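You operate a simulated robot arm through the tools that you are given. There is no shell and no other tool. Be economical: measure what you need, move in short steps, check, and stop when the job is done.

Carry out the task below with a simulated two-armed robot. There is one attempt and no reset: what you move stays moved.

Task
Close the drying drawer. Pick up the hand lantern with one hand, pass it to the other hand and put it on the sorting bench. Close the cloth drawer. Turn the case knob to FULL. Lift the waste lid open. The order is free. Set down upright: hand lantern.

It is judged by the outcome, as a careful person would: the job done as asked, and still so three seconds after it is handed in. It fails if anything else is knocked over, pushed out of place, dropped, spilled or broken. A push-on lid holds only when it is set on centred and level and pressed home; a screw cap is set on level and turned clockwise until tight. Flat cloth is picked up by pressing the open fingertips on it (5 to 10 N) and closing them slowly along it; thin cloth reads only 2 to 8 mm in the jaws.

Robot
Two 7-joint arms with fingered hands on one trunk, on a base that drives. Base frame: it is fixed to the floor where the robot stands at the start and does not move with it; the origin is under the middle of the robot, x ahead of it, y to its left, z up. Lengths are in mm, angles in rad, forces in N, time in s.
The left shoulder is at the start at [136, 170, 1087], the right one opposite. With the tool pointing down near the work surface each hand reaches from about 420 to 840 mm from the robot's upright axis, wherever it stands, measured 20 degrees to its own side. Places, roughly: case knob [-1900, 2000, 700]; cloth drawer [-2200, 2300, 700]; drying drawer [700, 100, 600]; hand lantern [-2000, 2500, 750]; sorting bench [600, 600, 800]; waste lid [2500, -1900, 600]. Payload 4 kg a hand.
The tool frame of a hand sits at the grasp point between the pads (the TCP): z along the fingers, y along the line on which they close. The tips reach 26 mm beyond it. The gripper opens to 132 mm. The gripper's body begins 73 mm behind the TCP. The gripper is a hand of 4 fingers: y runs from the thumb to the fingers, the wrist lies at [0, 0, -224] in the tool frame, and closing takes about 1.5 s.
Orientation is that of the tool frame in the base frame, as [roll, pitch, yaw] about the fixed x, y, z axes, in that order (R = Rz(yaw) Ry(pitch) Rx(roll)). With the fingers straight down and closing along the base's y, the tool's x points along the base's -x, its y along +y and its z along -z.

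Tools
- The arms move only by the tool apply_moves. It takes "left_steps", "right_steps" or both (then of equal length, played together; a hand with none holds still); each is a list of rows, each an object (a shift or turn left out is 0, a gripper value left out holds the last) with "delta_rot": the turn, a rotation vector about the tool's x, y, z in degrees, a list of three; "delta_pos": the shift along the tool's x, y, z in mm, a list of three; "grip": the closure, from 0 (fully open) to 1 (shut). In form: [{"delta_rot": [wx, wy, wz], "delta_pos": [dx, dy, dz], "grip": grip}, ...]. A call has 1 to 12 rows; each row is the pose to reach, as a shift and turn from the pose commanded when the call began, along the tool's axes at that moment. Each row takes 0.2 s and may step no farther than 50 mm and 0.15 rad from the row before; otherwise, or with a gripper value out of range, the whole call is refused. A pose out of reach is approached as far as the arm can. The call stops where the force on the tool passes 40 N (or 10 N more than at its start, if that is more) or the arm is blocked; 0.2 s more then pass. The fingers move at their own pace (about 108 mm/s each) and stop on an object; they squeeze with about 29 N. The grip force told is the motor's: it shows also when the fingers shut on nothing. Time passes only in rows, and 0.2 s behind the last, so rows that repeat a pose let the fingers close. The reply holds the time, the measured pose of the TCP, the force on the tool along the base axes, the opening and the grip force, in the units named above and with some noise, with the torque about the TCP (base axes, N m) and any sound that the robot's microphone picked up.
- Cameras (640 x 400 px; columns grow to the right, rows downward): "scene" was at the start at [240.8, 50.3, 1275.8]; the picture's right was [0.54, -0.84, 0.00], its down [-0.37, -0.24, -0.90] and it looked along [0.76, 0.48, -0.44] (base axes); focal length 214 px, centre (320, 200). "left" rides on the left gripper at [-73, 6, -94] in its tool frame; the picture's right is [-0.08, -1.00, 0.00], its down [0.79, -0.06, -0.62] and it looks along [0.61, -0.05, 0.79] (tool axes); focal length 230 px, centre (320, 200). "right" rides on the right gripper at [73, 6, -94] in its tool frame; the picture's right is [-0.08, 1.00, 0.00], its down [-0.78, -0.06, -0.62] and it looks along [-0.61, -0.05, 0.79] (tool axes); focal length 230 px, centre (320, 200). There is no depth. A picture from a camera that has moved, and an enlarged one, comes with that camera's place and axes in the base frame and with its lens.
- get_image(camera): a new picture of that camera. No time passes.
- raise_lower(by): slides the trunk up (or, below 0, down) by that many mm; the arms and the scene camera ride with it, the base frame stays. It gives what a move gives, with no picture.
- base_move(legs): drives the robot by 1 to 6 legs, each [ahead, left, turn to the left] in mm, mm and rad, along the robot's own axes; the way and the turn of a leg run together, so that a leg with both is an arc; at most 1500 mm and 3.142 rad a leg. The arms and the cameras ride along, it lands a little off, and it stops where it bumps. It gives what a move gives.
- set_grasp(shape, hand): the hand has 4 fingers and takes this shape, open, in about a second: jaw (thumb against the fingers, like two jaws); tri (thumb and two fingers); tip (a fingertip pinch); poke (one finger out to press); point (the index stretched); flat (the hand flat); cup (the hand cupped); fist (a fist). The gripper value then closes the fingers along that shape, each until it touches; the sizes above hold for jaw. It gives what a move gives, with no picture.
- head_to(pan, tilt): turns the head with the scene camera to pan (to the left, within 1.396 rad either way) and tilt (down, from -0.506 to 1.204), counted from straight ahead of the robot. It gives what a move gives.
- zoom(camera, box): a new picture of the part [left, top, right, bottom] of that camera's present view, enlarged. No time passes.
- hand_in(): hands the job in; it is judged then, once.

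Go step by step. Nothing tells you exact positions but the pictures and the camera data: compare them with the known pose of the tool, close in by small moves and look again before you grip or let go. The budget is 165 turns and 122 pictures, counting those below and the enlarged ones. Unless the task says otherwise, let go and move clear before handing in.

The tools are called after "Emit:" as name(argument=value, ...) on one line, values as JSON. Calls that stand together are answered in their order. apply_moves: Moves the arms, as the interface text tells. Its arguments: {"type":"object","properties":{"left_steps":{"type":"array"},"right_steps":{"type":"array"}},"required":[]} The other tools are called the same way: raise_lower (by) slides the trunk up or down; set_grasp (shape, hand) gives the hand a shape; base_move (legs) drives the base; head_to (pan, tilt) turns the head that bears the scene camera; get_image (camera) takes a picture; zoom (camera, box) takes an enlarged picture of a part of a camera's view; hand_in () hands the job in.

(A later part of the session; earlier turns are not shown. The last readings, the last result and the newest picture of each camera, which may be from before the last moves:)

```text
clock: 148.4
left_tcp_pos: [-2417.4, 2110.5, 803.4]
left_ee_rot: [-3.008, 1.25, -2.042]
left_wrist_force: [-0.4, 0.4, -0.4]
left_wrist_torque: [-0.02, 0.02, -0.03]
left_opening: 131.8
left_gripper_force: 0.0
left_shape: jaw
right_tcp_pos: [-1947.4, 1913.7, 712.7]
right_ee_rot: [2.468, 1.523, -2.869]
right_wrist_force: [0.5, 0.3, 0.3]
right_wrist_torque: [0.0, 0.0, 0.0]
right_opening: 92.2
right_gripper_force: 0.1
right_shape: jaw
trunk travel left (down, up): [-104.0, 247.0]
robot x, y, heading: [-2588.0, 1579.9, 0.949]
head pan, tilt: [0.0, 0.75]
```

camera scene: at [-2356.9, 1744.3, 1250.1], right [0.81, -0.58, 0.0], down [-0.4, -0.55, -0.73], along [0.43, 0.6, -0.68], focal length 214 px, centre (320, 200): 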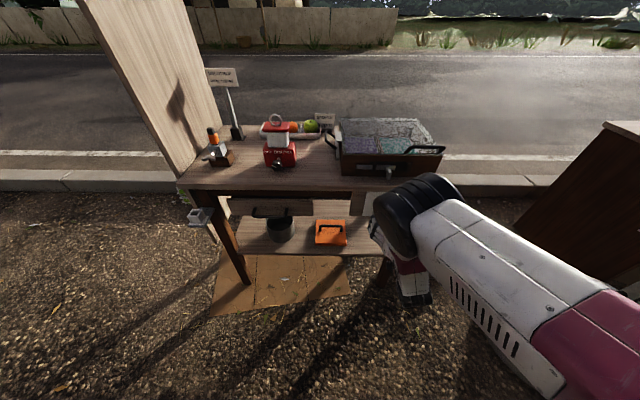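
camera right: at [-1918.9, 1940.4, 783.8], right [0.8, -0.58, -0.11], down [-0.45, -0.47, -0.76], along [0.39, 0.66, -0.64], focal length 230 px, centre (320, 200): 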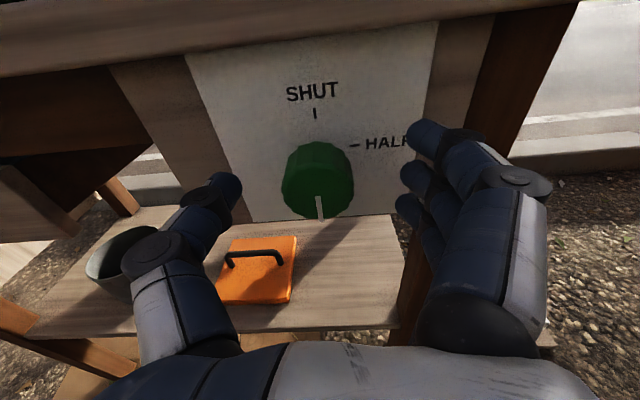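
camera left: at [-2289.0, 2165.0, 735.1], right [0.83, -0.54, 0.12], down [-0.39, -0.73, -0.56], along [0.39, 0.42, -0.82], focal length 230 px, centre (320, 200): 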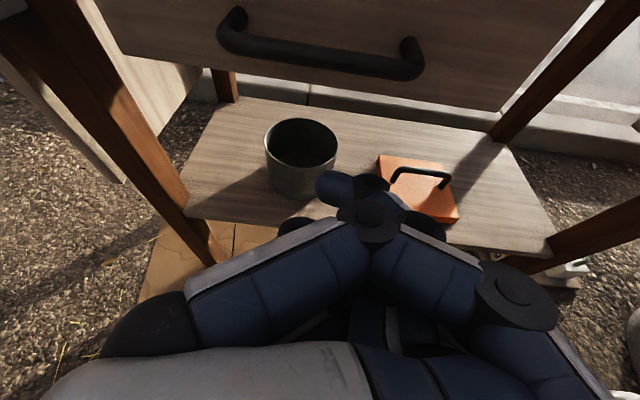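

Now I tilt the right hand back to pointing down and raise it above the lantern's height.

Emit:
apply_moves(right_steps=[{"delta_pos": [-32, 0, -5], "delta_rot": [0, 8, 0], "grip": 0}, {"delta_pos": [-64, 0, -10], "delta_rot": [0, 16, 0]}, {"delta_pos": [-96, 0, -10], "delta_rot": [0, 24, 0]}, {"delta_pos": [-128, 0, -10], "delta_rot": [0, 32, 0]}, {"delta_pos": [-160, 0, -10], "delta_rot": [0, 40, 0]}, {"delta_pos": [-192, 0, -10], "delta_rot": [0, 48, 0]}, {"delta_pos": [-224, 0, -10], "delta_rot": [0, 56, 0]}, {"delta_pos": [-256, 0, -10], "delta_rot": [0, 64, 0]}, {"delta_pos": [-290, 0, -10], "delta_rot": [0, 72, 0]}, {"delta_pos": [-325, 0, -10], "delta_rot": [0, 80, 0]}, {"delta_pos": [-365, 0, -10], "delta_rot": [0, 87, 0]}, {"delta_pos": [-365, 0, -10], "delta_rot": [0, 87, 0]}])

Emit:
zoom(camera="scene", box=[200, 80, 400, 205])

```text
clock: 151.0
left_tcp_pos: [-2417.0, 2111.4, 804.9]
left_ee_rot: [-3.007, 1.25, -2.045]
left_wrist_force: [-0.1, 0.0, -0.3]
left_wrist_torque: [-0.01, 0.01, 0.01]
left_opening: 131.9
left_gripper_force: 0.0
left_shape: jaw
right_tcp_pos: [-1933.6, 1906.5, 1079.1]
right_ee_rot: [3.099, 0.02, -2.209]
right_wrist_force: [0.0, 0.5, 0.6]
right_wrist_torque: [0.0, 0.0, -0.02]
right_opening: 131.8
right_gripper_force: 0.0
right_shape: jaw
trunk travel left (down, up): [-104.0, 247.0]
robot x, y, heading: [-2587.4, 1583.3, 0.944]
head pan, tilt: [0.0, 0.75]
```

```text
3.20 times, centred on (300, 142) of scene
camera zoom: at [-2444.0, 1781.7, 1250.0], right [0.81, -0.58, 0.0], down [-0.4, -0.55, -0.73], along [0.43, 0.59, -0.68], focal length 686 px, centre (384, 384)
```

zoom: 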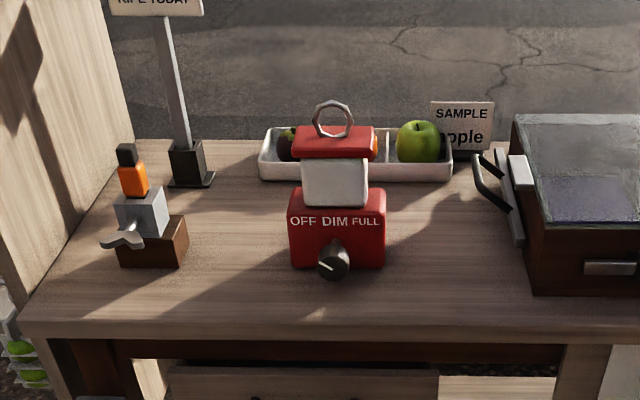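

The lantern stands ~185 mm tall: base z 797–867, white body to 919, cap (88 mm wide) to ~945, ring above; its axis is near p≈744, q≈−3081. I retract the left hand, bring the right hand toward the centre and drive up to the table.

Emit:
apply_moves(right_steps=[{"delta_pos": [4, 20, 0]}, {"delta_pos": [8, 40, 0]}, {"delta_pos": [12, 60, 0]}, {"delta_pos": [16, 80, 0]}, {"delta_pos": [20, 100, 0]}, {"delta_pos": [24, 120, 0]}, {"delta_pos": [28, 140, 0]}, {"delta_pos": [32, 160, 0]}, {"delta_pos": [36, 180, 0]}, {"delta_pos": [40, 200, 0]}, {"delta_pos": [44, 215, 0]}], left_steps=[{"delta_pos": [0, 0, -21]}, {"delta_pos": [0, 0, -42]}, {"delta_pos": [0, 0, -63]}, {"delta_pos": [0, 0, -84]}, {"delta_pos": [0, 0, -105]}, {"delta_pos": [0, 0, -126]}, {"delta_pos": [0, 0, -147]}, {"delta_pos": [0, 0, -168]}, {"delta_pos": [0, 0, -189]}, {"delta_pos": [0, 0, -210]}, {"delta_pos": [0, 0, -225]}])

Emit:
base_move(legs=[[0, 180, 0], [250, 0, 0]])

Emit:
get_image(camera="scene")

Emit:
get_image(camera="right")

```text
clock: 153.4
left_tcp_pos: [-2546.0, 1942.9, 762.9]
left_ee_rot: [-3.0, 1.25, -2.04]
left_wrist_force: [-0.5, -0.5, 0.4]
left_wrist_torque: [0.03, 0.0, 0.01]
left_opening: 132.0
left_gripper_force: 0.0
left_shape: jaw
left hand out of reach, approached as far as the arm can: row 2, 3, 4, 5, 6, 7, 8, 9, 10, 11
right_tcp_pos: [-2094.0, 2017.1, 1079.2]
right_ee_rot: [3.047, -0.001, -2.244]
right_wrist_force: [-0.5, 0.7, -0.1]
right_wrist_torque: [-0.03, 0.01, -0.01]
right_opening: 131.9
right_gripper_force: 0.2
right_shape: jaw
right hand out of reach, approached as far as the arm can: row 7, 8, 9, 10, 11
trunk travel left (down, up): [-104.0, 247.0]
robot x, y, heading: [-2587.4, 1580.9, 0.949]
head pan, tilt: [0.0, 0.75]
```

```text
clock: 157.0
left_tcp_pos: [-2546.2, 2245.6, 764.0]
left_ee_rot: [-3.006, 1.25, -2.044]
left_wrist_force: [-0.1, 0.2, 0.1]
left_wrist_torque: [-0.03, -0.03, 0.0]
left_opening: 131.9
left_gripper_force: 0.0
left_shape: jaw
right_tcp_pos: [-2097.1, 2321.9, 1084.2]
right_ee_rot: [3.043, 0.01, -2.24]
right_wrist_force: [-0.4, -0.3, -0.1]
right_wrist_torque: [-0.04, 0.02, 0.0]
right_opening: 131.6
right_gripper_force: 0.1
right_shape: jaw
trunk travel left (down, up): [-104.0, 247.0]
robot x, y, heading: [-2588.1, 1886.1, 0.943]
head pan, tilt: [0.0, 0.75]
```

```text
36 pictures are left
camera scene: at [-2444.2, 2085.3, 1249.8], right [0.81, -0.58, 0.0], down [-0.4, -0.55, -0.73], along [0.43, 0.59, -0.68], focal length 214 px, centre (320, 200)
```

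scene: 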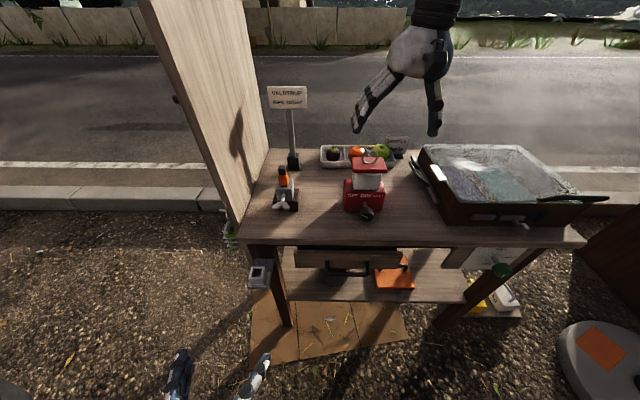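

```text
35 pictures are left
camera right: at [-2138.2, 2261.3, 1178.1], right [-0.73, 0.67, 0.1], down [0.58, 0.54, 0.62], along [0.36, 0.51, -0.78], focal length 230 px, centre (320, 200)
```

right: 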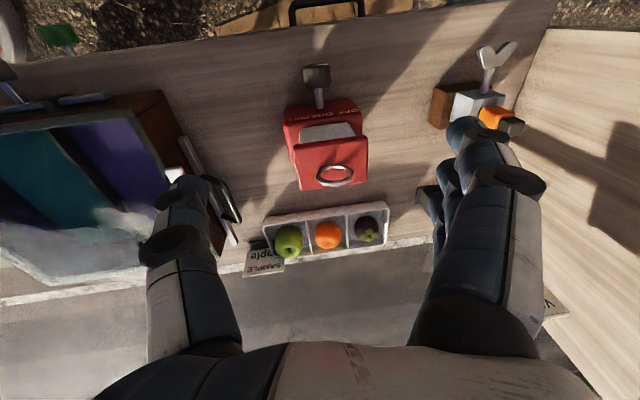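

I see the lantern cap right below: axis at p≈731, q≈−3078. I use the base for the last horizontal alignment and then descend with the arm.

Emit:
base_move(legs=[[66, 20, 0]])

Emit:
apply_moves(right_steps=[{"delta_pos": [0, 0, 20], "delta_rot": [2.8, 0, 0]}, {"delta_pos": [0, -3, 40], "delta_rot": [5.6, 0, 0]}, {"delta_pos": [0, -5, 50], "delta_rot": [5.6, 0, 0]}, {"delta_pos": [0, -5, 50], "delta_rot": [5.6, 0, 0]}])

Emit:
get_image(camera="right")

```text
clock: 158.0
left_tcp_pos: [-2522.2, 2312.9, 762.7]
left_ee_rot: [-3.006, 1.249, -2.047]
left_wrist_force: [0.0, -0.9, 0.1]
left_wrist_torque: [0.01, 0.01, 0.03]
left_opening: 131.5
left_gripper_force: 0.0
left_shape: jaw
right_tcp_pos: [-2070.4, 2385.6, 1085.2]
right_ee_rot: [3.035, 0.01, -2.247]
right_wrist_force: [0.2, -0.6, -1.1]
right_wrist_torque: [-0.02, 0.01, -0.01]
right_opening: 131.9
right_gripper_force: 0.1
right_shape: jaw
trunk travel left (down, up): [-104.0, 247.0]
robot x, y, heading: [-2565.9, 1948.1, 0.94]
head pan, tilt: [0.0, 0.75]
```

```text
clock: 159.0
left_tcp_pos: [-2523.7, 2310.3, 763.3]
left_ee_rot: [-3.005, 1.251, -2.047]
left_wrist_force: [-0.3, -0.4, -0.2]
left_wrist_torque: [-0.01, -0.01, -0.02]
left_opening: 132.1
left_gripper_force: 0.1
left_shape: jaw
right_tcp_pos: [-2053.5, 2378.7, 1043.5]
right_ee_rot: [3.069, 0.01, -2.289]
right_wrist_force: [0.4, 0.3, 0.4]
right_wrist_torque: [0.01, 0.03, 0.03]
right_opening: 131.9
right_gripper_force: 0.1
right_shape: jaw
trunk travel left (down, up): [-104.0, 247.0]
robot x, y, heading: [-2565.0, 1949.6, 0.946]
head pan, tilt: [0.0, 0.75]
```

```text
34 pictures are left
camera right: at [-2100.7, 2322.3, 1137.1], right [-0.7, 0.71, 0.07], down [0.59, 0.52, 0.62], along [0.4, 0.48, -0.78], focal length 230 px, centre (320, 200)
```

right: 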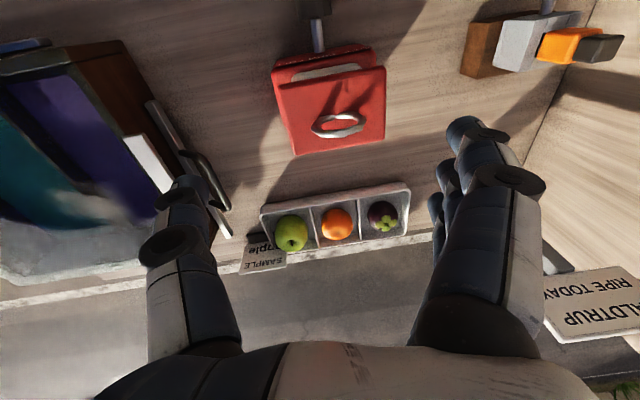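

The ring/axis is at (p≈733, q≈−3077); I'm 20 mm to its right. Base left 21 mm, then check after a partial descent.

Emit:
base_move(legs=[[0, 22, 0]])

Emit:
apply_moves(right_steps=[{"delta_pos": [0, -1, 20], "delta_rot": [1, 0, -2]}, {"delta_pos": [0, -2, 40], "delta_rot": [2, 0, -4]}, {"delta_pos": [0, -3, 45], "delta_rot": [3, 0, -5]}, {"delta_pos": [0, -3, 45], "delta_rot": [3, 0, -5]}])

Emit:
get_image(camera="right")

```text
clock: 159.9
left_tcp_pos: [-2540.7, 2325.2, 764.0]
left_ee_rot: [-3.003, 1.249, -2.046]
left_wrist_force: [-0.5, 0.9, 0.2]
left_wrist_torque: [-0.04, 0.0, -0.02]
left_opening: 132.0
left_gripper_force: 0.1
left_shape: jaw
right_tcp_pos: [-2071.9, 2391.9, 1041.7]
right_ee_rot: [3.07, 0.005, -2.289]
right_wrist_force: [-0.4, 0.0, 1.1]
right_wrist_torque: [0.0, 0.01, -0.01]
right_opening: 131.8
right_gripper_force: 0.0
right_shape: jaw
trunk travel left (down, up): [-104.0, 247.0]
robot x, y, heading: [-2581.6, 1965.5, 0.942]
head pan, tilt: [0.0, 0.75]
```

```text
clock: 160.9
left_tcp_pos: [-2539.5, 2324.9, 763.3]
left_ee_rot: [-3.006, 1.252, -2.046]
left_wrist_force: [-0.3, -0.3, -0.4]
left_wrist_torque: [0.02, 0.0, -0.02]
left_opening: 132.2
left_gripper_force: 0.0
left_shape: jaw
right_tcp_pos: [-2053.7, 2383.3, 1003.6]
right_ee_rot: [3.061, 0.012, -2.251]
right_wrist_force: [0.8, 0.4, 0.2]
right_wrist_torque: [0.02, 0.05, 0.03]
right_opening: 132.1
right_gripper_force: 0.1
right_shape: jaw
trunk travel left (down, up): [-104.0, 247.0]
robot x, y, heading: [-2584.1, 1962.1, 0.944]
head pan, tilt: [0.0, 0.75]
```

```text
33 pictures are left
camera right: at [-2099.0, 2324.2, 1096.6], right [-0.73, 0.68, 0.08], down [0.57, 0.54, 0.62], along [0.38, 0.5, -0.78], focal length 230 px, centre (320, 200)
```

right: 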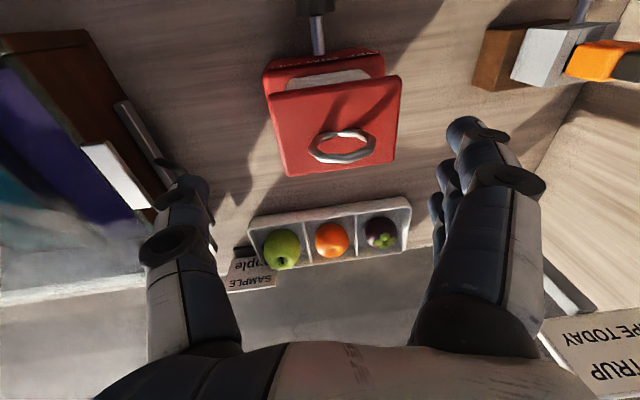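

Descending makes the hand drift right, so I shift the base left 42 mm in compensation and continue down.

Emit:
base_move(legs=[[-5, 36, 0]])

Emit:
apply_moves(right_steps=[{"delta_pos": [0, 0, 15]}, {"delta_pos": [0, 0, 30]}, {"delta_pos": [0, 0, 40]}, {"delta_pos": [0, 0, 40]}])

Emit:
get_image(camera="right")

```text
clock: 161.9
left_tcp_pos: [-2571.3, 2341.4, 763.6]
left_ee_rot: [-3.005, 1.25, -2.047]
left_wrist_force: [0.0, -0.3, 0.8]
left_wrist_torque: [0.03, 0.01, 0.0]
left_opening: 131.8
left_gripper_force: 0.0
left_shape: jaw
right_tcp_pos: [-2086.5, 2400.1, 1000.9]
right_ee_rot: [3.061, 0.006, -2.251]
right_wrist_force: [-0.6, -0.4, -1.2]
right_wrist_torque: [0.02, -0.03, -0.02]
right_opening: 131.9
right_gripper_force: 0.0
right_shape: jaw
trunk travel left (down, up): [-104.0, 247.0]
robot x, y, heading: [-2615.0, 1978.6, 0.944]
head pan, tilt: [0.0, 0.75]
```

```text
clock: 162.9
left_tcp_pos: [-2570.9, 2341.7, 763.6]
left_ee_rot: [-3.005, 1.252, -2.047]
left_wrist_force: [0.4, 0.1, 0.2]
left_wrist_torque: [0.0, 0.01, 0.0]
left_opening: 131.6
left_gripper_force: 0.1
left_shape: jaw
right_tcp_pos: [-2072.0, 2392.8, 968.2]
right_ee_rot: [3.0, 0.009, -2.301]
right_wrist_force: [0.4, -1.1, 1.0]
right_wrist_torque: [0.01, 0.01, 0.04]
right_opening: 131.8
right_gripper_force: 0.0
right_shape: jaw
trunk travel left (down, up): [-104.0, 247.0]
robot x, y, heading: [-2614.7, 1979.5, 0.946]
head pan, tilt: [0.0, 0.75]
```

```text
32 pictures are left
camera right: at [-2114.8, 2332.9, 1061.2], right [-0.69, 0.71, 0.14], down [0.63, 0.48, 0.61], along [0.37, 0.51, -0.78], focal length 230 px, centre (320, 200)
```

right: 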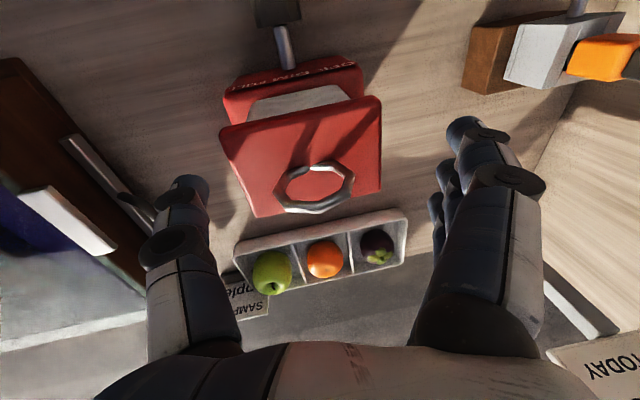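

The fingers straddle the cap. I lower 15 mm more and close.

Emit:
apply_moves(right_steps=[{"delta_pos": [0, -1, 8]}, {"delta_pos": [0, -2, 16]}, {"delta_pos": [0, -2, 16], "grip": 0.3}, {"delta_pos": [0, -2, 16], "grip": 0.5}, {"delta_pos": [0, -2, 16], "grip": 0.7}, {"delta_pos": [0, -2, 16], "grip": 1}, {"delta_pos": [0, -2, 16], "grip": 1}, {"delta_pos": [0, -2, 16], "grip": 1}, {"delta_pos": [0, -2, 16], "grip": 1}])

Emit:
get_image(camera="right")

Emit:
zoom(camera="scene", box=[260, 80, 460, 240])

```text
clock: 164.9
left_tcp_pos: [-2571.2, 2341.0, 764.5]
left_ee_rot: [-3.004, 1.253, -2.044]
left_wrist_force: [0.7, 1.2, 1.1]
left_wrist_torque: [0.0, 0.04, 0.03]
left_opening: 131.9
left_gripper_force: 0.0
left_shape: jaw
right_tcp_pos: [-2070.7, 2391.0, 950.0]
right_ee_rot: [3.008, 0.008, -2.304]
right_wrist_force: [7.3, 3.8, 20.5]
right_wrist_torque: [0.52, 0.51, -0.23]
right_opening: 76.2
right_gripper_force: 29.0
right_shape: jaw
trunk travel left (down, up): [-104.0, 247.0]
robot x, y, heading: [-2613.6, 1980.9, 0.944]
head pan, tilt: [0.0, 0.75]
```

```text
31 pictures are left
camera right: at [-2114.0, 2332.1, 1043.0], right [-0.68, 0.72, 0.13], down [0.63, 0.48, 0.61], along [0.37, 0.5, -0.78], focal length 230 px, centre (320, 200)
```

right: 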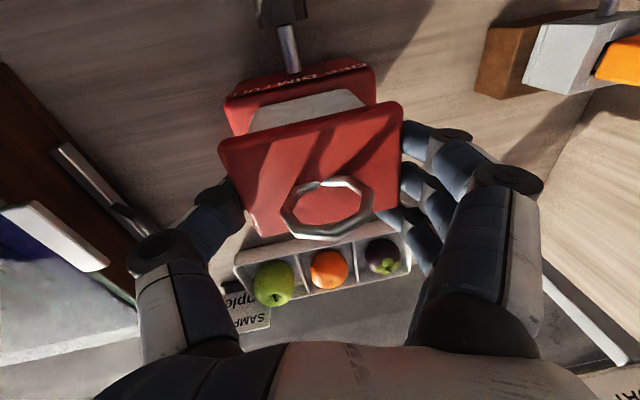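

```text
2.50 times, centred on (360, 160) of scene
camera zoom: at [-2471.0, 2178.4, 1250.6], right [0.81, -0.59, 0.0], down [-0.4, -0.55, -0.73], along [0.43, 0.59, -0.68], focal length 536 px, centre (220, 300)
```

zoom: 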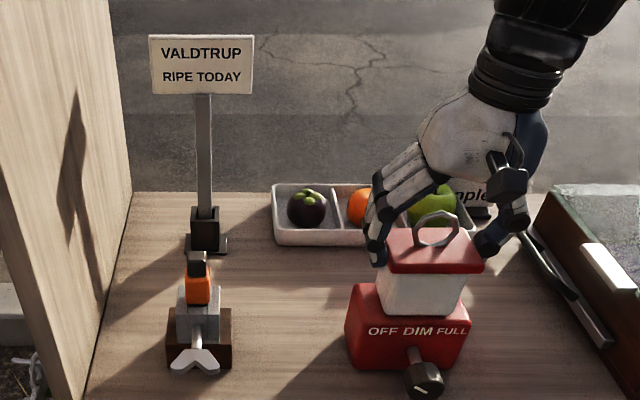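

The cap is held (76 mm, 29 N). I lift straight up.

Emit:
apply_moves(right_steps=[{"delta_pos": [0, 0, -10]}, {"delta_pos": [0, 2, -30]}, {"delta_pos": [0, 4, -55]}, {"delta_pos": [0, 6, -80]}, {"delta_pos": [0, 8, -105]}, {"delta_pos": [0, 10, -130]}])

Emit:
get_image(camera="scene")

```text
clock: 166.3
left_tcp_pos: [-2572.1, 2341.7, 763.1]
left_ee_rot: [-3.006, 1.248, -2.048]
left_wrist_force: [0.2, 0.5, -0.5]
left_wrist_torque: [0.01, 0.01, 0.01]
left_opening: 131.9
left_gripper_force: 0.0
left_shape: jaw
right_tcp_pos: [-2067.3, 2386.3, 1072.4]
right_ee_rot: [3.006, -0.011, -2.297]
right_wrist_force: [-0.9, -0.6, -6.1]
right_wrist_torque: [0.02, -0.06, 0.0]
right_opening: 76.3
right_gripper_force: 29.1
right_shape: jaw
trunk travel left (down, up): [-104.0, 247.0]
robot x, y, heading: [-2614.9, 1982.2, 0.942]
head pan, tilt: [0.0, 0.75]
```

```text
29 pictures are left
camera scene: at [-2470.0, 2179.6, 1249.9], right [0.81, -0.59, 0.0], down [-0.4, -0.55, -0.73], along [0.43, 0.59, -0.68], focal length 214 px, centre (320, 200)
```

scene: 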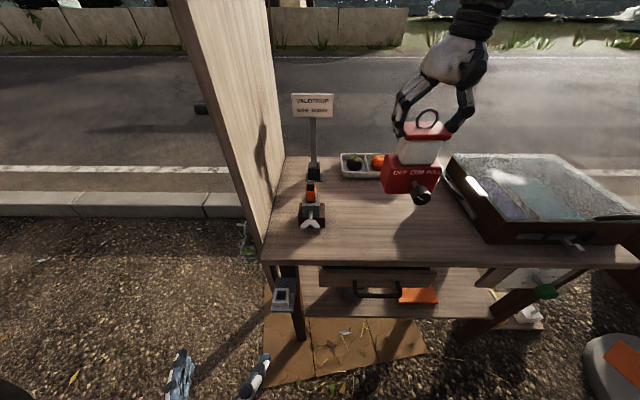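

The lantern is up (≈6 N) and upright. I back away from the table, then bring both hands to a handover pose in front of me, hands turned 45° to the right.

Emit:
base_move(legs=[[-450, 0, 0]])

Emit:
apply_moves(right_steps=[{"delta_pos": [6, 7, 9], "delta_rot": [0.6, -0.2, 3.8]}, {"delta_pos": [13, 15, 17], "delta_rot": [1.3, -0.5, 7.5]}, {"delta_pos": [20, 22, 26], "delta_rot": [1.9, -0.8, 11.2]}, {"delta_pos": [26, 29, 35], "delta_rot": [2.6, -1, 15]}, {"delta_pos": [33, 37, 44], "delta_rot": [3.2, -1.2, 18.8]}, {"delta_pos": [40, 44, 52], "delta_rot": [3.9, -1.5, 22.5]}, {"delta_pos": [46, 51, 61], "delta_rot": [4.5, -1.8, 26.2]}, {"delta_pos": [53, 59, 70], "delta_rot": [5.1, -2, 30]}, {"delta_pos": [59, 66, 79], "delta_rot": [5.8, -2.2, 33.8]}, {"delta_pos": [66, 73, 88], "delta_rot": [6.4, -2.5, 37.5]}, {"delta_pos": [72, 81, 96], "delta_rot": [7, -2.8, 41.2]}, {"delta_pos": [79, 88, 105], "delta_rot": [7.7, -3, 45]}], left_steps=[{"delta_pos": [-16, -15, 8], "delta_rot": [3.7, -1.3, 0.6]}, {"delta_pos": [-31, -29, 17], "delta_rot": [7.5, -2.7, 1.2]}, {"delta_pos": [-47, -44, 25], "delta_rot": [11.2, -4, 1.8]}, {"delta_pos": [-63, -59, 34], "delta_rot": [15, -5.4, 2.4]}, {"delta_pos": [-78, -74, 42], "delta_rot": [18.7, -6.7, 3]}, {"delta_pos": [-94, -88, 50], "delta_rot": [22.4, -8, 3.7]}, {"delta_pos": [-110, -103, 59], "delta_rot": [26.2, -9.4, 4.3]}, {"delta_pos": [-125, -118, 67], "delta_rot": [29.9, -10.7, 4.9]}, {"delta_pos": [-141, -133, 75], "delta_rot": [33.7, -12, 5.5]}, {"delta_pos": [-157, -147, 84], "delta_rot": [37.4, -13.4, 6.1]}, {"delta_pos": [-172, -162, 92], "delta_rot": [41.2, -14.8, 6.7]}, {"delta_pos": [-188, -177, 100], "delta_rot": [44.9, -16.1, 7.3]}])

Emit:
get_image(camera="scene")

Emit:
get_image(camera="left")

```text
clock: 169.0
left_tcp_pos: [-2833.2, 1977.8, 762.7]
left_ee_rot: [-3.005, 1.25, -2.053]
left_wrist_force: [0.1, 0.0, -0.7]
left_wrist_torque: [0.0, 0.01, 0.01]
left_opening: 131.9
left_gripper_force: 0.1
left_shape: jaw
right_tcp_pos: [-2330.3, 2023.8, 1077.5]
right_ee_rot: [2.999, 0.001, -2.299]
right_wrist_force: [0.7, -0.7, -5.2]
right_wrist_torque: [0.03, -0.08, 0.01]
right_opening: 76.1
right_gripper_force: 28.9
right_shape: jaw
trunk travel left (down, up): [-104.0, 247.0]
robot x, y, heading: [-2877.9, 1619.7, 0.933]
head pan, tilt: [0.0, 0.75]
```

```text
clock: 171.6
left_tcp_pos: [-2601.9, 2007.6, 915.2]
left_ee_rot: [-1.226, 1.534, -1.061]
left_wrist_force: [-0.4, 1.0, 0.5]
left_wrist_torque: [-0.05, 0.04, 0.01]
left_opening: 131.8
left_gripper_force: 0.0
left_shape: jaw
left hand out of reach, approached as far as the arm can: row 1, 2, 3, 4, 5, 6, 7, 8, 9, 10, 11, 12
right_tcp_pos: [-2432.5, 2043.8, 982.5]
right_ee_rot: [3.112, -0.06, -3.135]
right_wrist_force: [1.0, -0.7, -5.9]
right_wrist_torque: [0.08, -0.14, 0.02]
right_opening: 76.2
right_gripper_force: 29.0
right_shape: jaw
right hand out of reach, approached as far as the arm can: row 6, 7, 8, 9, 10, 11, 12
trunk travel left (down, up): [-104.0, 247.0]
robot x, y, heading: [-2880.1, 1617.3, 0.939]
head pan, tilt: [0.0, 0.75]
```

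```text
28 pictures are left
camera scene: at [-2733.2, 1816.8, 1249.9], right [0.81, -0.59, 0.0], down [-0.4, -0.55, -0.73], along [0.43, 0.59, -0.68], focal length 214 px, centre (320, 200)
```

scene: 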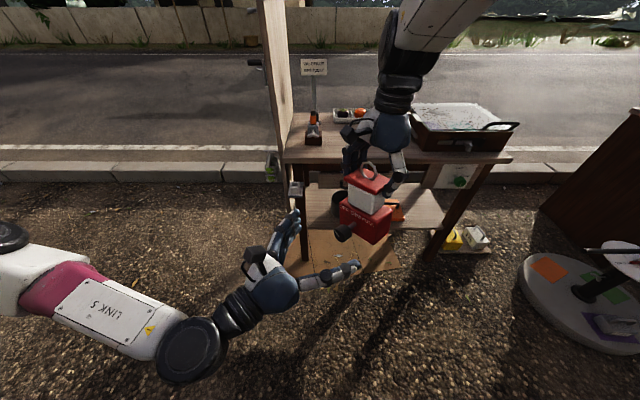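

```text
27 pictures are left
camera left: at [-2695.6, 2000.6, 987.0], right [0.16, -0.98, 0.11], down [-0.58, -0.19, -0.79], along [0.8, 0.06, -0.6], focal length 230 px, centre (320, 200)
```

left: 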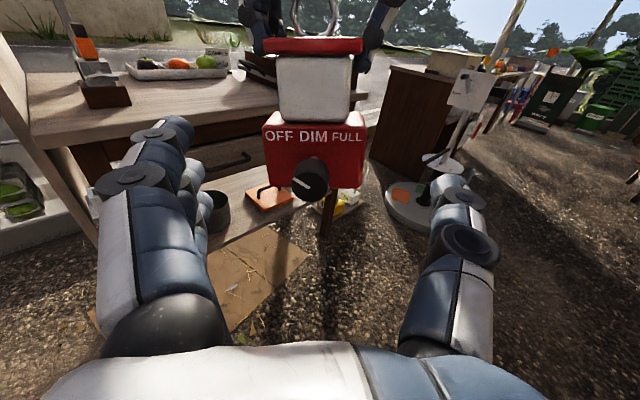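

The left hand squarely faces the lantern's front. I advance it around the white body in two stages.

Emit:
apply_moves(left_steps=[{"delta_pos": [-1, 3, 30]}, {"delta_pos": [-2, 6, 60]}, {"delta_pos": [-3, 8, 90]}, {"delta_pos": [-3, 8, 90]}])

Emit:
get_image(camera="left")

```text
clock: 172.6
left_tcp_pos: [-2516.0, 2029.8, 917.5]
left_ee_rot: [-1.256, 1.533, -1.087]
left_wrist_force: [0.5, 0.4, 0.3]
left_wrist_torque: [0.01, 0.01, 0.02]
left_opening: 131.9
left_gripper_force: 0.2
left_shape: jaw
right_tcp_pos: [-2434.1, 2046.7, 985.9]
right_ee_rot: [3.099, -0.061, -3.127]
right_wrist_force: [0.6, 0.5, -5.6]
right_wrist_torque: [0.05, -0.09, 0.0]
right_opening: 76.4
right_gripper_force: 28.9
right_shape: jaw
trunk travel left (down, up): [-104.0, 247.0]
robot x, y, heading: [-2879.0, 1618.6, 0.937]
head pan, tilt: [0.0, 0.75]
```

```text
26 pictures are left
camera left: at [-2610.4, 2023.0, 988.4], right [0.16, -0.98, 0.11], down [-0.58, -0.19, -0.79], along [0.8, 0.06, -0.6], focal length 230 px, centre (320, 200)
```

left: 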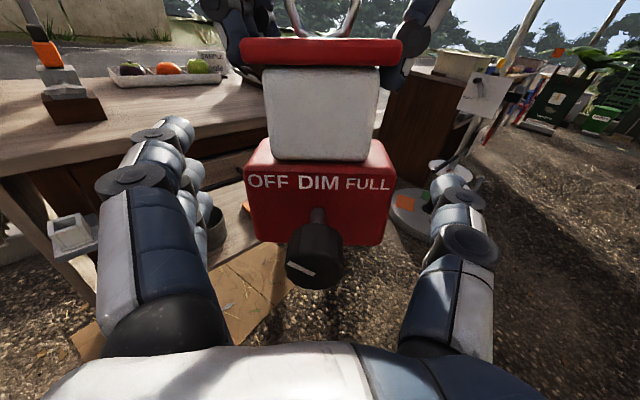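

Centred. I advance 66 mm more and look before closing.

Emit:
apply_moves(left_steps=[{"delta_pos": [0, 1, 22]}, {"delta_pos": [0, 2, 44]}, {"delta_pos": [0, 3, 66]}, {"delta_pos": [0, 3, 66]}])

Emit:
get_image(camera="left")

```text
clock: 173.6
left_tcp_pos: [-2450.1, 2044.8, 918.6]
left_ee_rot: [-1.238, 1.532, -1.07]
left_wrist_force: [-2.4, 0.4, 4.2]
left_wrist_torque: [-0.22, 0.04, -0.16]
left_opening: 131.8
left_gripper_force: 0.2
left_shape: jaw
right_tcp_pos: [-2434.4, 2046.2, 987.7]
right_ee_rot: [3.096, -0.058, -3.126]
right_wrist_force: [2.4, 0.2, -9.5]
right_wrist_torque: [0.29, -0.34, 0.13]
right_opening: 76.0
right_gripper_force: 28.8
right_shape: jaw
trunk travel left (down, up): [-104.0, 247.0]
robot x, y, heading: [-2877.7, 1614.6, 0.932]
head pan, tilt: [0.0, 0.75]
```

```text
25 pictures are left
camera left: at [-2544.5, 2038.4, 990.0], right [0.16, -0.98, 0.11], down [-0.58, -0.19, -0.79], along [0.8, 0.06, -0.6], focal length 230 px, centre (320, 200)
```

left: 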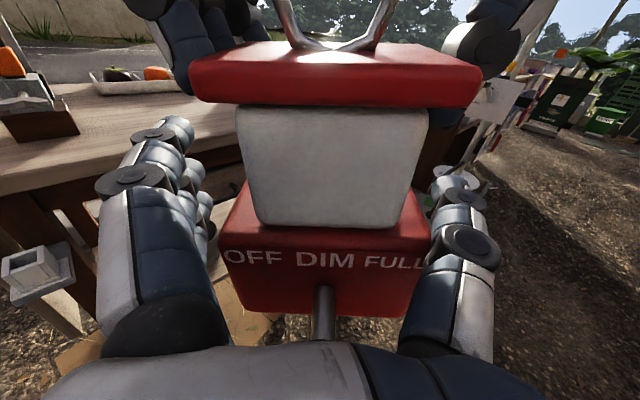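

The palm just touches the dial from above; I raise 6 mm and close gently on the white body.

Emit:
apply_moves(left_steps=[{"delta_pos": [-4, 0, -2]}, {"delta_pos": [-7, 0, -3], "grip": 0.2}, {"delta_pos": [-7, 0, -3], "grip": 0.4}, {"delta_pos": [-7, 0, -3], "grip": 0.6}, {"delta_pos": [-7, 0, -3], "grip": 1}, {"delta_pos": [-7, 0, -3], "grip": 1}, {"delta_pos": [-7, 0, -3], "grip": 1}, {"delta_pos": [-7, 0, -3], "grip": 1}])

Emit:
get_image(camera="left")

```text
clock: 175.4
left_tcp_pos: [-2452.5, 2046.6, 924.5]
left_ee_rot: [-1.274, 1.532, -1.108]
left_wrist_force: [2.6, 8.0, 1.0]
left_wrist_torque: [-0.36, 0.17, 0.09]
left_opening: 78.3
left_gripper_force: 28.7
left_shape: jaw
right_tcp_pos: [-2433.0, 2046.2, 986.7]
right_ee_rot: [3.1, -0.06, -3.128]
right_wrist_force: [-2.6, -8.6, -2.7]
right_wrist_torque: [-0.03, -0.06, 0.04]
right_opening: 76.2
right_gripper_force: 29.3
right_shape: jaw
trunk travel left (down, up): [-104.0, 247.0]
robot x, y, heading: [-2877.9, 1616.6, 0.937]
head pan, tilt: [0.0, 0.75]
```

```text
24 pictures are left
camera left: at [-2547.4, 2038.6, 997.1], right [0.17, -0.98, 0.11], down [-0.58, -0.19, -0.79], along [0.79, 0.06, -0.6], focal length 230 px, centre (320, 200)
```

left: 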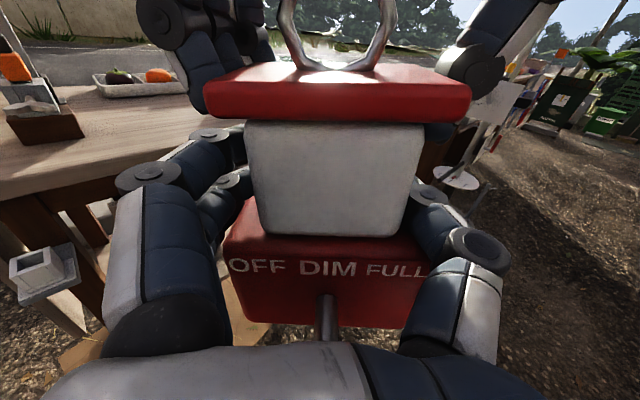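

The left hand holds the white body (78 mm, 29 N). I open the right hand and lift it off.

Emit:
apply_moves(right_steps=[{"grip": 0.4}, {"grip": 0.2}, {"grip": 0}, {"grip": 0}, {"delta_pos": [0, 0, -20]}, {"delta_pos": [0, 0, -50]}, {"delta_pos": [0, 0, -90]}, {"delta_pos": [0, 0, -120]}])

Emit:
get_image(camera="scene")

```text
clock: 177.4
left_tcp_pos: [-2453.0, 2045.3, 924.3]
left_ee_rot: [-1.351, 1.534, -1.184]
left_wrist_force: [0.3, 0.8, 0.3]
left_wrist_torque: [0.01, 0.06, 0.04]
left_opening: 77.5
left_gripper_force: 29.3
left_shape: jaw
right_tcp_pos: [-2411.4, 2070.2, 1101.2]
right_ee_rot: [3.087, -0.06, -3.125]
right_wrist_force: [-0.2, 0.5, 0.6]
right_wrist_torque: [0.0, 0.03, 0.0]
right_opening: 132.1
right_gripper_force: 0.0
right_shape: jaw
right hand out of reach, approached as far as the arm can: row 5, 6, 7, 8
trunk travel left (down, up): [-104.0, 247.0]
robot x, y, heading: [-2879.9, 1615.9, 0.933]
head pan, tilt: [0.0, 0.75]
stopped in row 8 (right hand): the arm was blocked; the commanded pose is now the measured one
```

```text
23 pictures are left
camera scene: at [-2732.7, 1816.5, 1249.8], right [0.81, -0.59, 0.0], down [-0.4, -0.55, -0.73], along [0.43, 0.59, -0.68], focal length 214 px, centre (320, 200)
```

scene: 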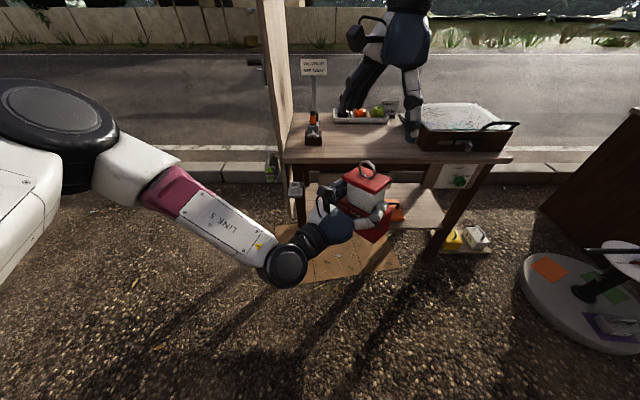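

Handover done: the left hand holds the lantern upright. I drive back along the row to the apple table (sorting bench), turning first so the lantern leads.

Emit:
base_move(legs=[[-60, 0, 0], [0, 0, -1.557], [1300, 0, 0], [1200, 0, 0]])

Emit:
get_image(camera="scene")

```text
clock: 193.8
left_tcp_pos: [-502.4, -301.5, 926.5]
left_ee_rot: [-1.276, 1.532, -2.662]
left_wrist_force: [-0.1, -0.2, -5.9]
left_wrist_torque: [-0.02, -0.03, -0.01]
left_opening: 77.3
left_gripper_force: 28.5
left_shape: jaw
right_tcp_pos: [-477.7, -341.5, 1100.7]
right_ee_rot: [3.088, -0.061, 1.606]
right_wrist_force: [-0.1, -1.0, 0.7]
right_wrist_torque: [0.03, 0.04, -0.01]
right_opening: 132.0
right_gripper_force: 0.1
right_shape: jaw
trunk travel left (down, up): [-104.0, 247.0]
robot x, y, heading: [-936.3, 115.5, -0.615]
head pan, tilt: [0.0, 0.75]
```

```text
22 pictures are left
camera scene: at [-736.7, -24.0, 1249.8], right [-0.58, -0.82, 0.0], down [-0.56, 0.39, -0.73], along [0.6, -0.42, -0.68], focal length 214 px, centre (320, 200)
```

scene: 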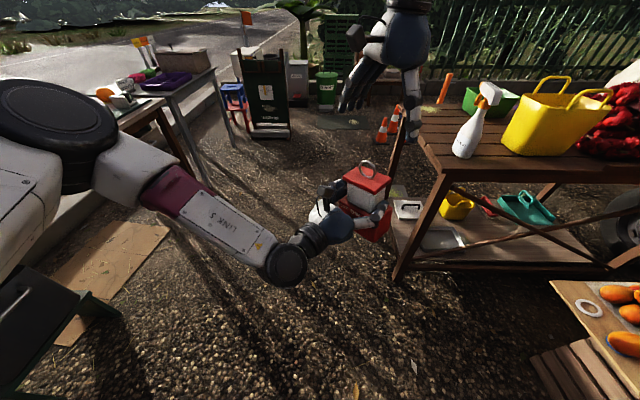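

The way is clear. I continue to the spot before the bench and turn so the left hand points squarely at the table.

Emit:
base_move(legs=[[1095, 80, 0], [0, 0, 2.334]])

Emit:
get_image(camera="scene")

```text
clock: 204.9
left_tcp_pos: [-43.8, 173.6, 924.7]
left_ee_rot: [-1.282, 1.532, -0.286]
left_wrist_force: [-0.6, -0.6, -5.7]
left_wrist_torque: [0.01, 0.09, 0.0]
left_opening: 76.9
left_gripper_force: 29.2
left_shape: jaw
right_tcp_pos: [-33.7, 219.8, 1100.6]
right_ee_rot: [3.088, -0.058, -2.297]
right_wrist_force: [0.0, 0.6, -1.3]
right_wrist_torque: [0.0, -0.02, -0.05]
right_opening: 132.0
right_gripper_force: 0.1
right_shape: jaw
trunk travel left (down, up): [-104.0, 247.0]
robot x, y, heading: [-12.8, -431.4, 1.766]
head pan, tilt: [0.0, 0.75]
```

```text
21 pictures are left
camera scene: at [-63.8, -187.7, 1249.8], right [0.98, 0.19, 0.0], down [0.13, -0.67, -0.73], along [-0.14, 0.72, -0.68], focal length 214 px, centre (320, 200)
```

scene: 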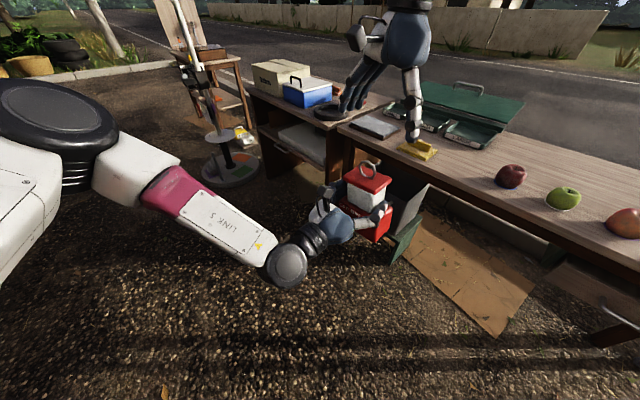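

The free spot on the bench is between the yellow cloth and the red apple (about x≈349, y≈593). I raise the trunk a little and move the lantern most of the way there.

Emit:
raise_lower(by=40)

Emit:
base_move(legs=[[245, -345, 0]])

Emit:
get_image(camera="scene")

Emit:
get_image(camera="left")

```text
clock: 205.8
left_tcp_pos: [-43.5, 173.9, 963.1]
left_ee_rot: [-1.377, 1.532, -0.382]
left_wrist_force: [0.5, 0.5, -5.4]
left_wrist_torque: [0.0, 0.06, -0.01]
left_opening: 77.0
left_gripper_force: 29.6
left_shape: jaw
right_tcp_pos: [-11.2, 230.7, 1153.1]
right_ee_rot: [3.04, -0.108, -2.335]
right_wrist_force: [-0.2, 0.1, -0.5]
right_wrist_torque: [-0.08, 0.0, -0.01]
right_opening: 131.9
right_gripper_force: 0.2
right_shape: jaw
trunk travel left (down, up): [-144.0, 207.0]
robot x, y, heading: [-17.7, -430.2, 1.766]
head pan, tilt: [0.0, 0.75]
```

```text
clock: 209.3
left_tcp_pos: [247.0, 469.3, 964.9]
left_ee_rot: [-1.294, 1.531, -0.302]
left_wrist_force: [-0.1, 0.0, -5.7]
left_wrist_torque: [0.04, 0.04, 0.02]
left_opening: 77.1
left_gripper_force: 28.6
left_shape: jaw
right_tcp_pos: [280.8, 525.2, 1148.0]
right_ee_rot: [3.051, -0.109, -2.344]
right_wrist_force: [-0.8, -0.2, -0.3]
right_wrist_torque: [-0.01, 0.0, 0.01]
right_opening: 132.1
right_gripper_force: 0.1
right_shape: jaw
trunk travel left (down, up): [-144.0, 207.0]
robot x, y, heading: [271.9, -135.5, 1.762]
head pan, tilt: [0.0, 0.75]
```

```text
20 pictures are left
camera scene: at [232.8, 67.3, 1294.6], right [0.98, 0.19, 0.0], down [0.13, -0.67, -0.73], along [-0.14, 0.72, -0.68], focal length 214 px, centre (320, 200)
```

scene: 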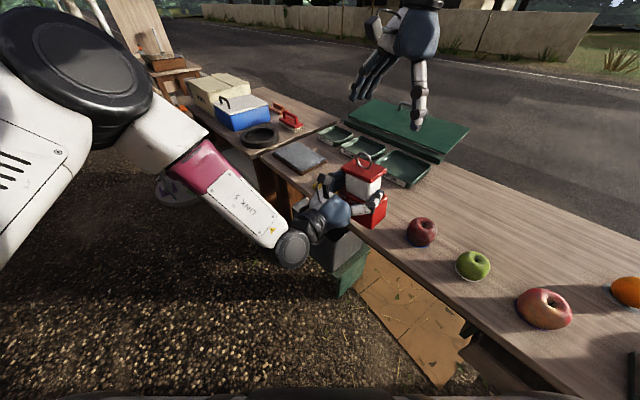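

```text
19 pictures are left
camera left: at [188.4, 394.9, 1036.9], right [0.83, -0.55, 0.11], down [-0.26, -0.56, -0.79], along [0.49, 0.63, -0.6], focal length 230 px, centre (320, 200)
```

left: 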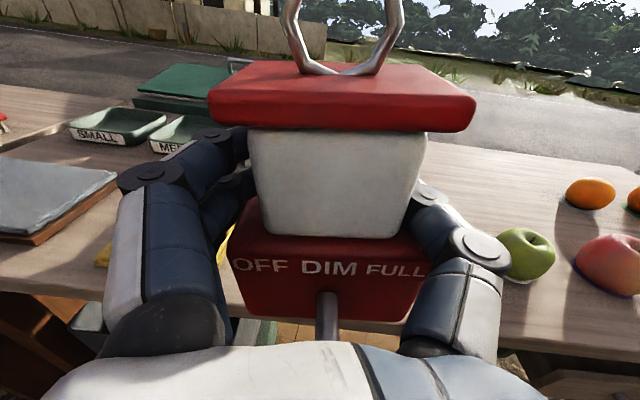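

The lantern hangs just over the bench's front edge, between yellow cloth and red apple. I move it in by 146 mm and check from above.

Emit:
base_move(legs=[[97, -109, 0]])

Emit:
get_image(camera="scene")

Emit:
get_image(camera="right")

```text
clock: 210.9
left_tcp_pos: [334.1, 582.7, 964.9]
left_ee_rot: [-1.306, 1.534, -0.313]
left_wrist_force: [0.6, -0.3, -6.1]
left_wrist_torque: [0.03, 0.07, 0.03]
left_opening: 77.1
left_gripper_force: 29.2
left_shape: jaw
right_tcp_pos: [369.6, 641.6, 1148.9]
right_ee_rot: [3.048, -0.116, -2.347]
right_wrist_force: [-0.3, 0.4, 0.1]
right_wrist_torque: [-0.02, 0.02, -0.03]
right_opening: 131.7
right_gripper_force: 0.2
right_shape: jaw
trunk travel left (down, up): [-144.0, 207.0]
robot x, y, heading: [356.7, -22.4, 1.761]
head pan, tilt: [0.0, 0.75]
```

```text
18 pictures are left
camera scene: at [320.4, 181.8, 1294.6], right [0.98, 0.19, 0.0], down [0.13, -0.67, -0.73], along [-0.14, 0.72, -0.68], focal length 214 px, centre (320, 200)
```

scene: 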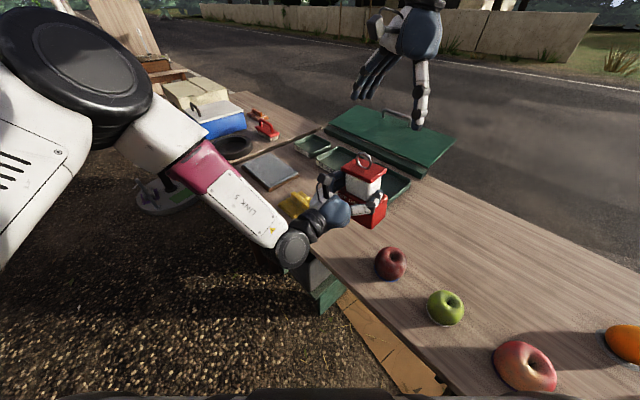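

```text
17 pictures are left
camera right: at [330.2, 594.7, 1250.9], right [-0.65, 0.76, 0.08], down [0.68, 0.52, 0.51], along [0.34, 0.39, -0.85], focal length 230 px, centre (320, 200)
```

right: 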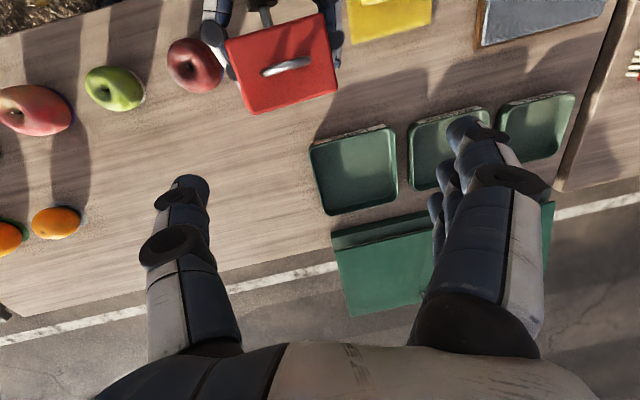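

From above the spot is clear: ~35 mm margins to apple and cloth. I lower the trunk most of the way, then touch down slowly.

Emit:
raise_lower(by=-62)

Emit:
get_image(camera="scene")

```text
clock: 211.9
left_tcp_pos: [334.6, 581.7, 905.4]
left_ee_rot: [-1.198, 1.534, -0.209]
left_wrist_force: [0.4, -0.3, -5.2]
left_wrist_torque: [0.02, 0.08, 0.0]
left_opening: 77.0
left_gripper_force: 29.6
left_shape: jaw
right_tcp_pos: [389.5, 660.5, 1061.8]
right_ee_rot: [3.066, -0.2, -2.396]
right_wrist_force: [-0.1, -0.2, 0.3]
right_wrist_torque: [0.04, -0.01, 0.0]
right_opening: 132.0
right_gripper_force: 0.1
right_shape: jaw
trunk travel left (down, up): [-82.0, 269.0]
robot x, y, heading: [354.7, -17.8, 1.765]
head pan, tilt: [0.0, 0.75]
```

```text
16 pictures are left
camera scene: at [307.8, 244.1, 1224.6], right [0.98, 0.19, 0.0], down [0.13, -0.67, -0.73], along [-0.14, 0.72, -0.68], focal length 214 px, centre (320, 200)
```

scene: 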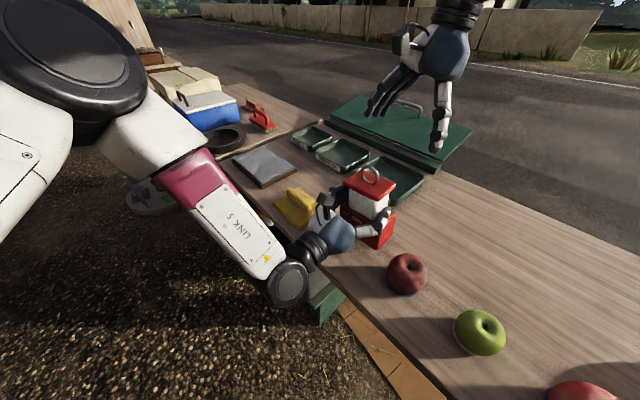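

Almost down. I lower in 2 mm steps, watching the force.

Emit:
apply_moves(left_steps=[{"delta_pos": [3, 0, 0]}, {"delta_pos": [6, 0, 0]}, {"delta_pos": [8, 0, 0]}, {"delta_pos": [10, 0, 0]}, {"delta_pos": [12, 0, 0]}, {"delta_pos": [14, 0, 0]}, {"delta_pos": [14, 0, 0]}])

Emit:
get_image(camera="left")

```text
clock: 213.6
left_tcp_pos: [334.9, 582.0, 891.9]
left_ee_rot: [-1.154, 1.533, -0.164]
left_wrist_force: [5.0, 3.9, 13.3]
left_wrist_torque: [0.48, 0.46, -0.2]
left_opening: 76.3
left_gripper_force: 29.5
left_shape: jaw
right_tcp_pos: [388.0, 661.0, 1066.6]
right_ee_rot: [3.054, -0.197, -2.389]
right_wrist_force: [0.1, 0.2, 0.7]
right_wrist_torque: [0.02, 0.02, 0.0]
right_opening: 131.9
right_gripper_force: 0.1
right_shape: jaw
trunk travel left (down, up): [-82.0, 269.0]
robot x, y, heading: [356.7, -22.5, 1.758]
head pan, tilt: [0.0, 0.75]
```

```text
15 pictures are left
camera left: at [276.5, 507.7, 963.5], right [0.83, -0.55, 0.11], down [-0.26, -0.55, -0.79], along [0.49, 0.63, -0.6], focal length 230 px, centre (320, 200)
```

left: 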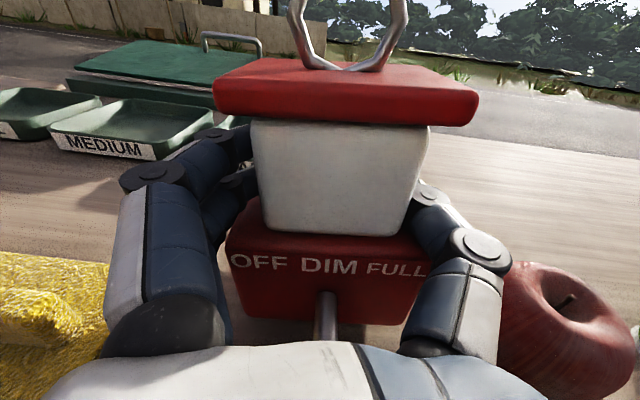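

It's standing on the bench (13 N upward). I open just enough to clear the base and look before retreating.

Emit:
apply_moves(left_steps=[{"delta_pos": [-2, 0, 0], "grip": 0.35}, {"delta_pos": [-4, 0, 0], "grip": 0.25}, {"delta_pos": [-4, 0, 0], "grip": 0.15}, {"delta_pos": [-4, 0, 0], "grip": 0.12}, {"delta_pos": [-4, 0, 0], "grip": 0.12}])

Emit:
get_image(camera="left")

```text
clock: 214.8
left_tcp_pos: [334.3, 581.1, 893.2]
left_ee_rot: [-1.293, 1.534, -0.3]
left_wrist_force: [1.1, -0.3, 0.2]
left_wrist_torque: [-0.01, 0.05, 0.01]
left_opening: 116.1
left_gripper_force: 0.1
left_shape: jaw
right_tcp_pos: [389.0, 661.5, 1064.3]
right_ee_rot: [3.057, -0.198, -2.389]
right_wrist_force: [0.5, 1.0, 0.2]
right_wrist_torque: [0.02, 0.0, -0.01]
right_opening: 131.9
right_gripper_force: 0.0
right_shape: jaw
trunk travel left (down, up): [-82.0, 269.0]
robot x, y, heading: [359.9, -20.4, 1.759]
head pan, tilt: [0.0, 0.75]
```

```text
14 pictures are left
camera left: at [276.4, 508.0, 965.0], right [0.83, -0.54, 0.11], down [-0.26, -0.56, -0.79], along [0.49, 0.63, -0.6], focal length 230 px, centre (320, 200)
```

left: 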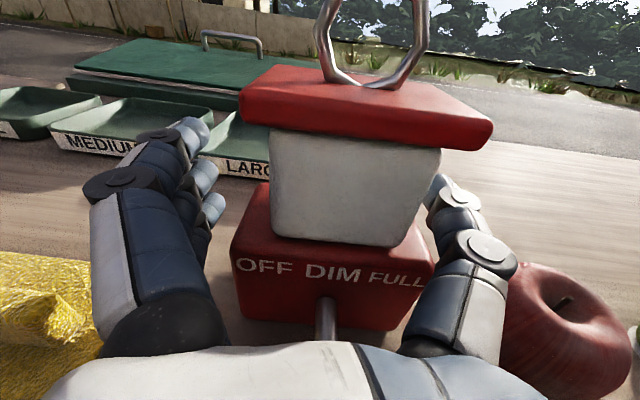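

Lantern stands free on the bench. I retreat straight back with a 4 mm shift away from its base.

Emit:
apply_moves(left_steps=[{"delta_pos": [-3, -4, 0]}, {"delta_pos": [-4, -4, -12]}, {"delta_pos": [-4, -4, -28]}, {"delta_pos": [-4, -4, -50]}, {"delta_pos": [-4, -4, -80]}, {"delta_pos": [-4, -4, -110]}, {"delta_pos": [-4, -4, -140]}])

Emit:
get_image(camera="left")

```text
clock: 216.3
left_tcp_pos: [259.0, 466.0, 893.2]
left_ee_rot: [-1.253, 1.532, -0.261]
left_wrist_force: [0.2, 0.1, -0.8]
left_wrist_torque: [0.03, 0.0, 0.02]
left_opening: 116.0
left_gripper_force: 0.0
left_shape: jaw
left hand out of reach, approached as far as the arm can: row 7
right_tcp_pos: [388.3, 662.5, 1064.0]
right_ee_rot: [3.059, -0.199, -2.391]
right_wrist_force: [0.2, 0.2, -0.1]
right_wrist_torque: [0.0, 0.0, 0.01]
right_opening: 131.9
right_gripper_force: 0.1
right_shape: jaw
trunk travel left (down, up): [-82.0, 269.0]
robot x, y, heading: [361.8, -22.0, 1.759]
head pan, tilt: [0.0, 0.75]
```

```text
13 pictures are left
camera left: at [200.5, 391.5, 964.4], right [0.83, -0.55, 0.11], down [-0.26, -0.56, -0.79], along [0.49, 0.63, -0.6], focal length 230 px, centre (320, 200)
```

left: 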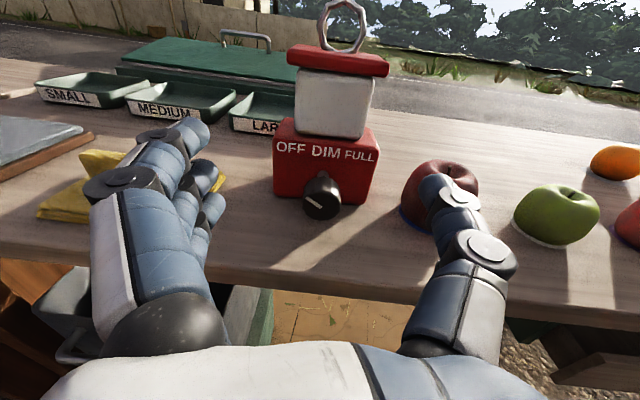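

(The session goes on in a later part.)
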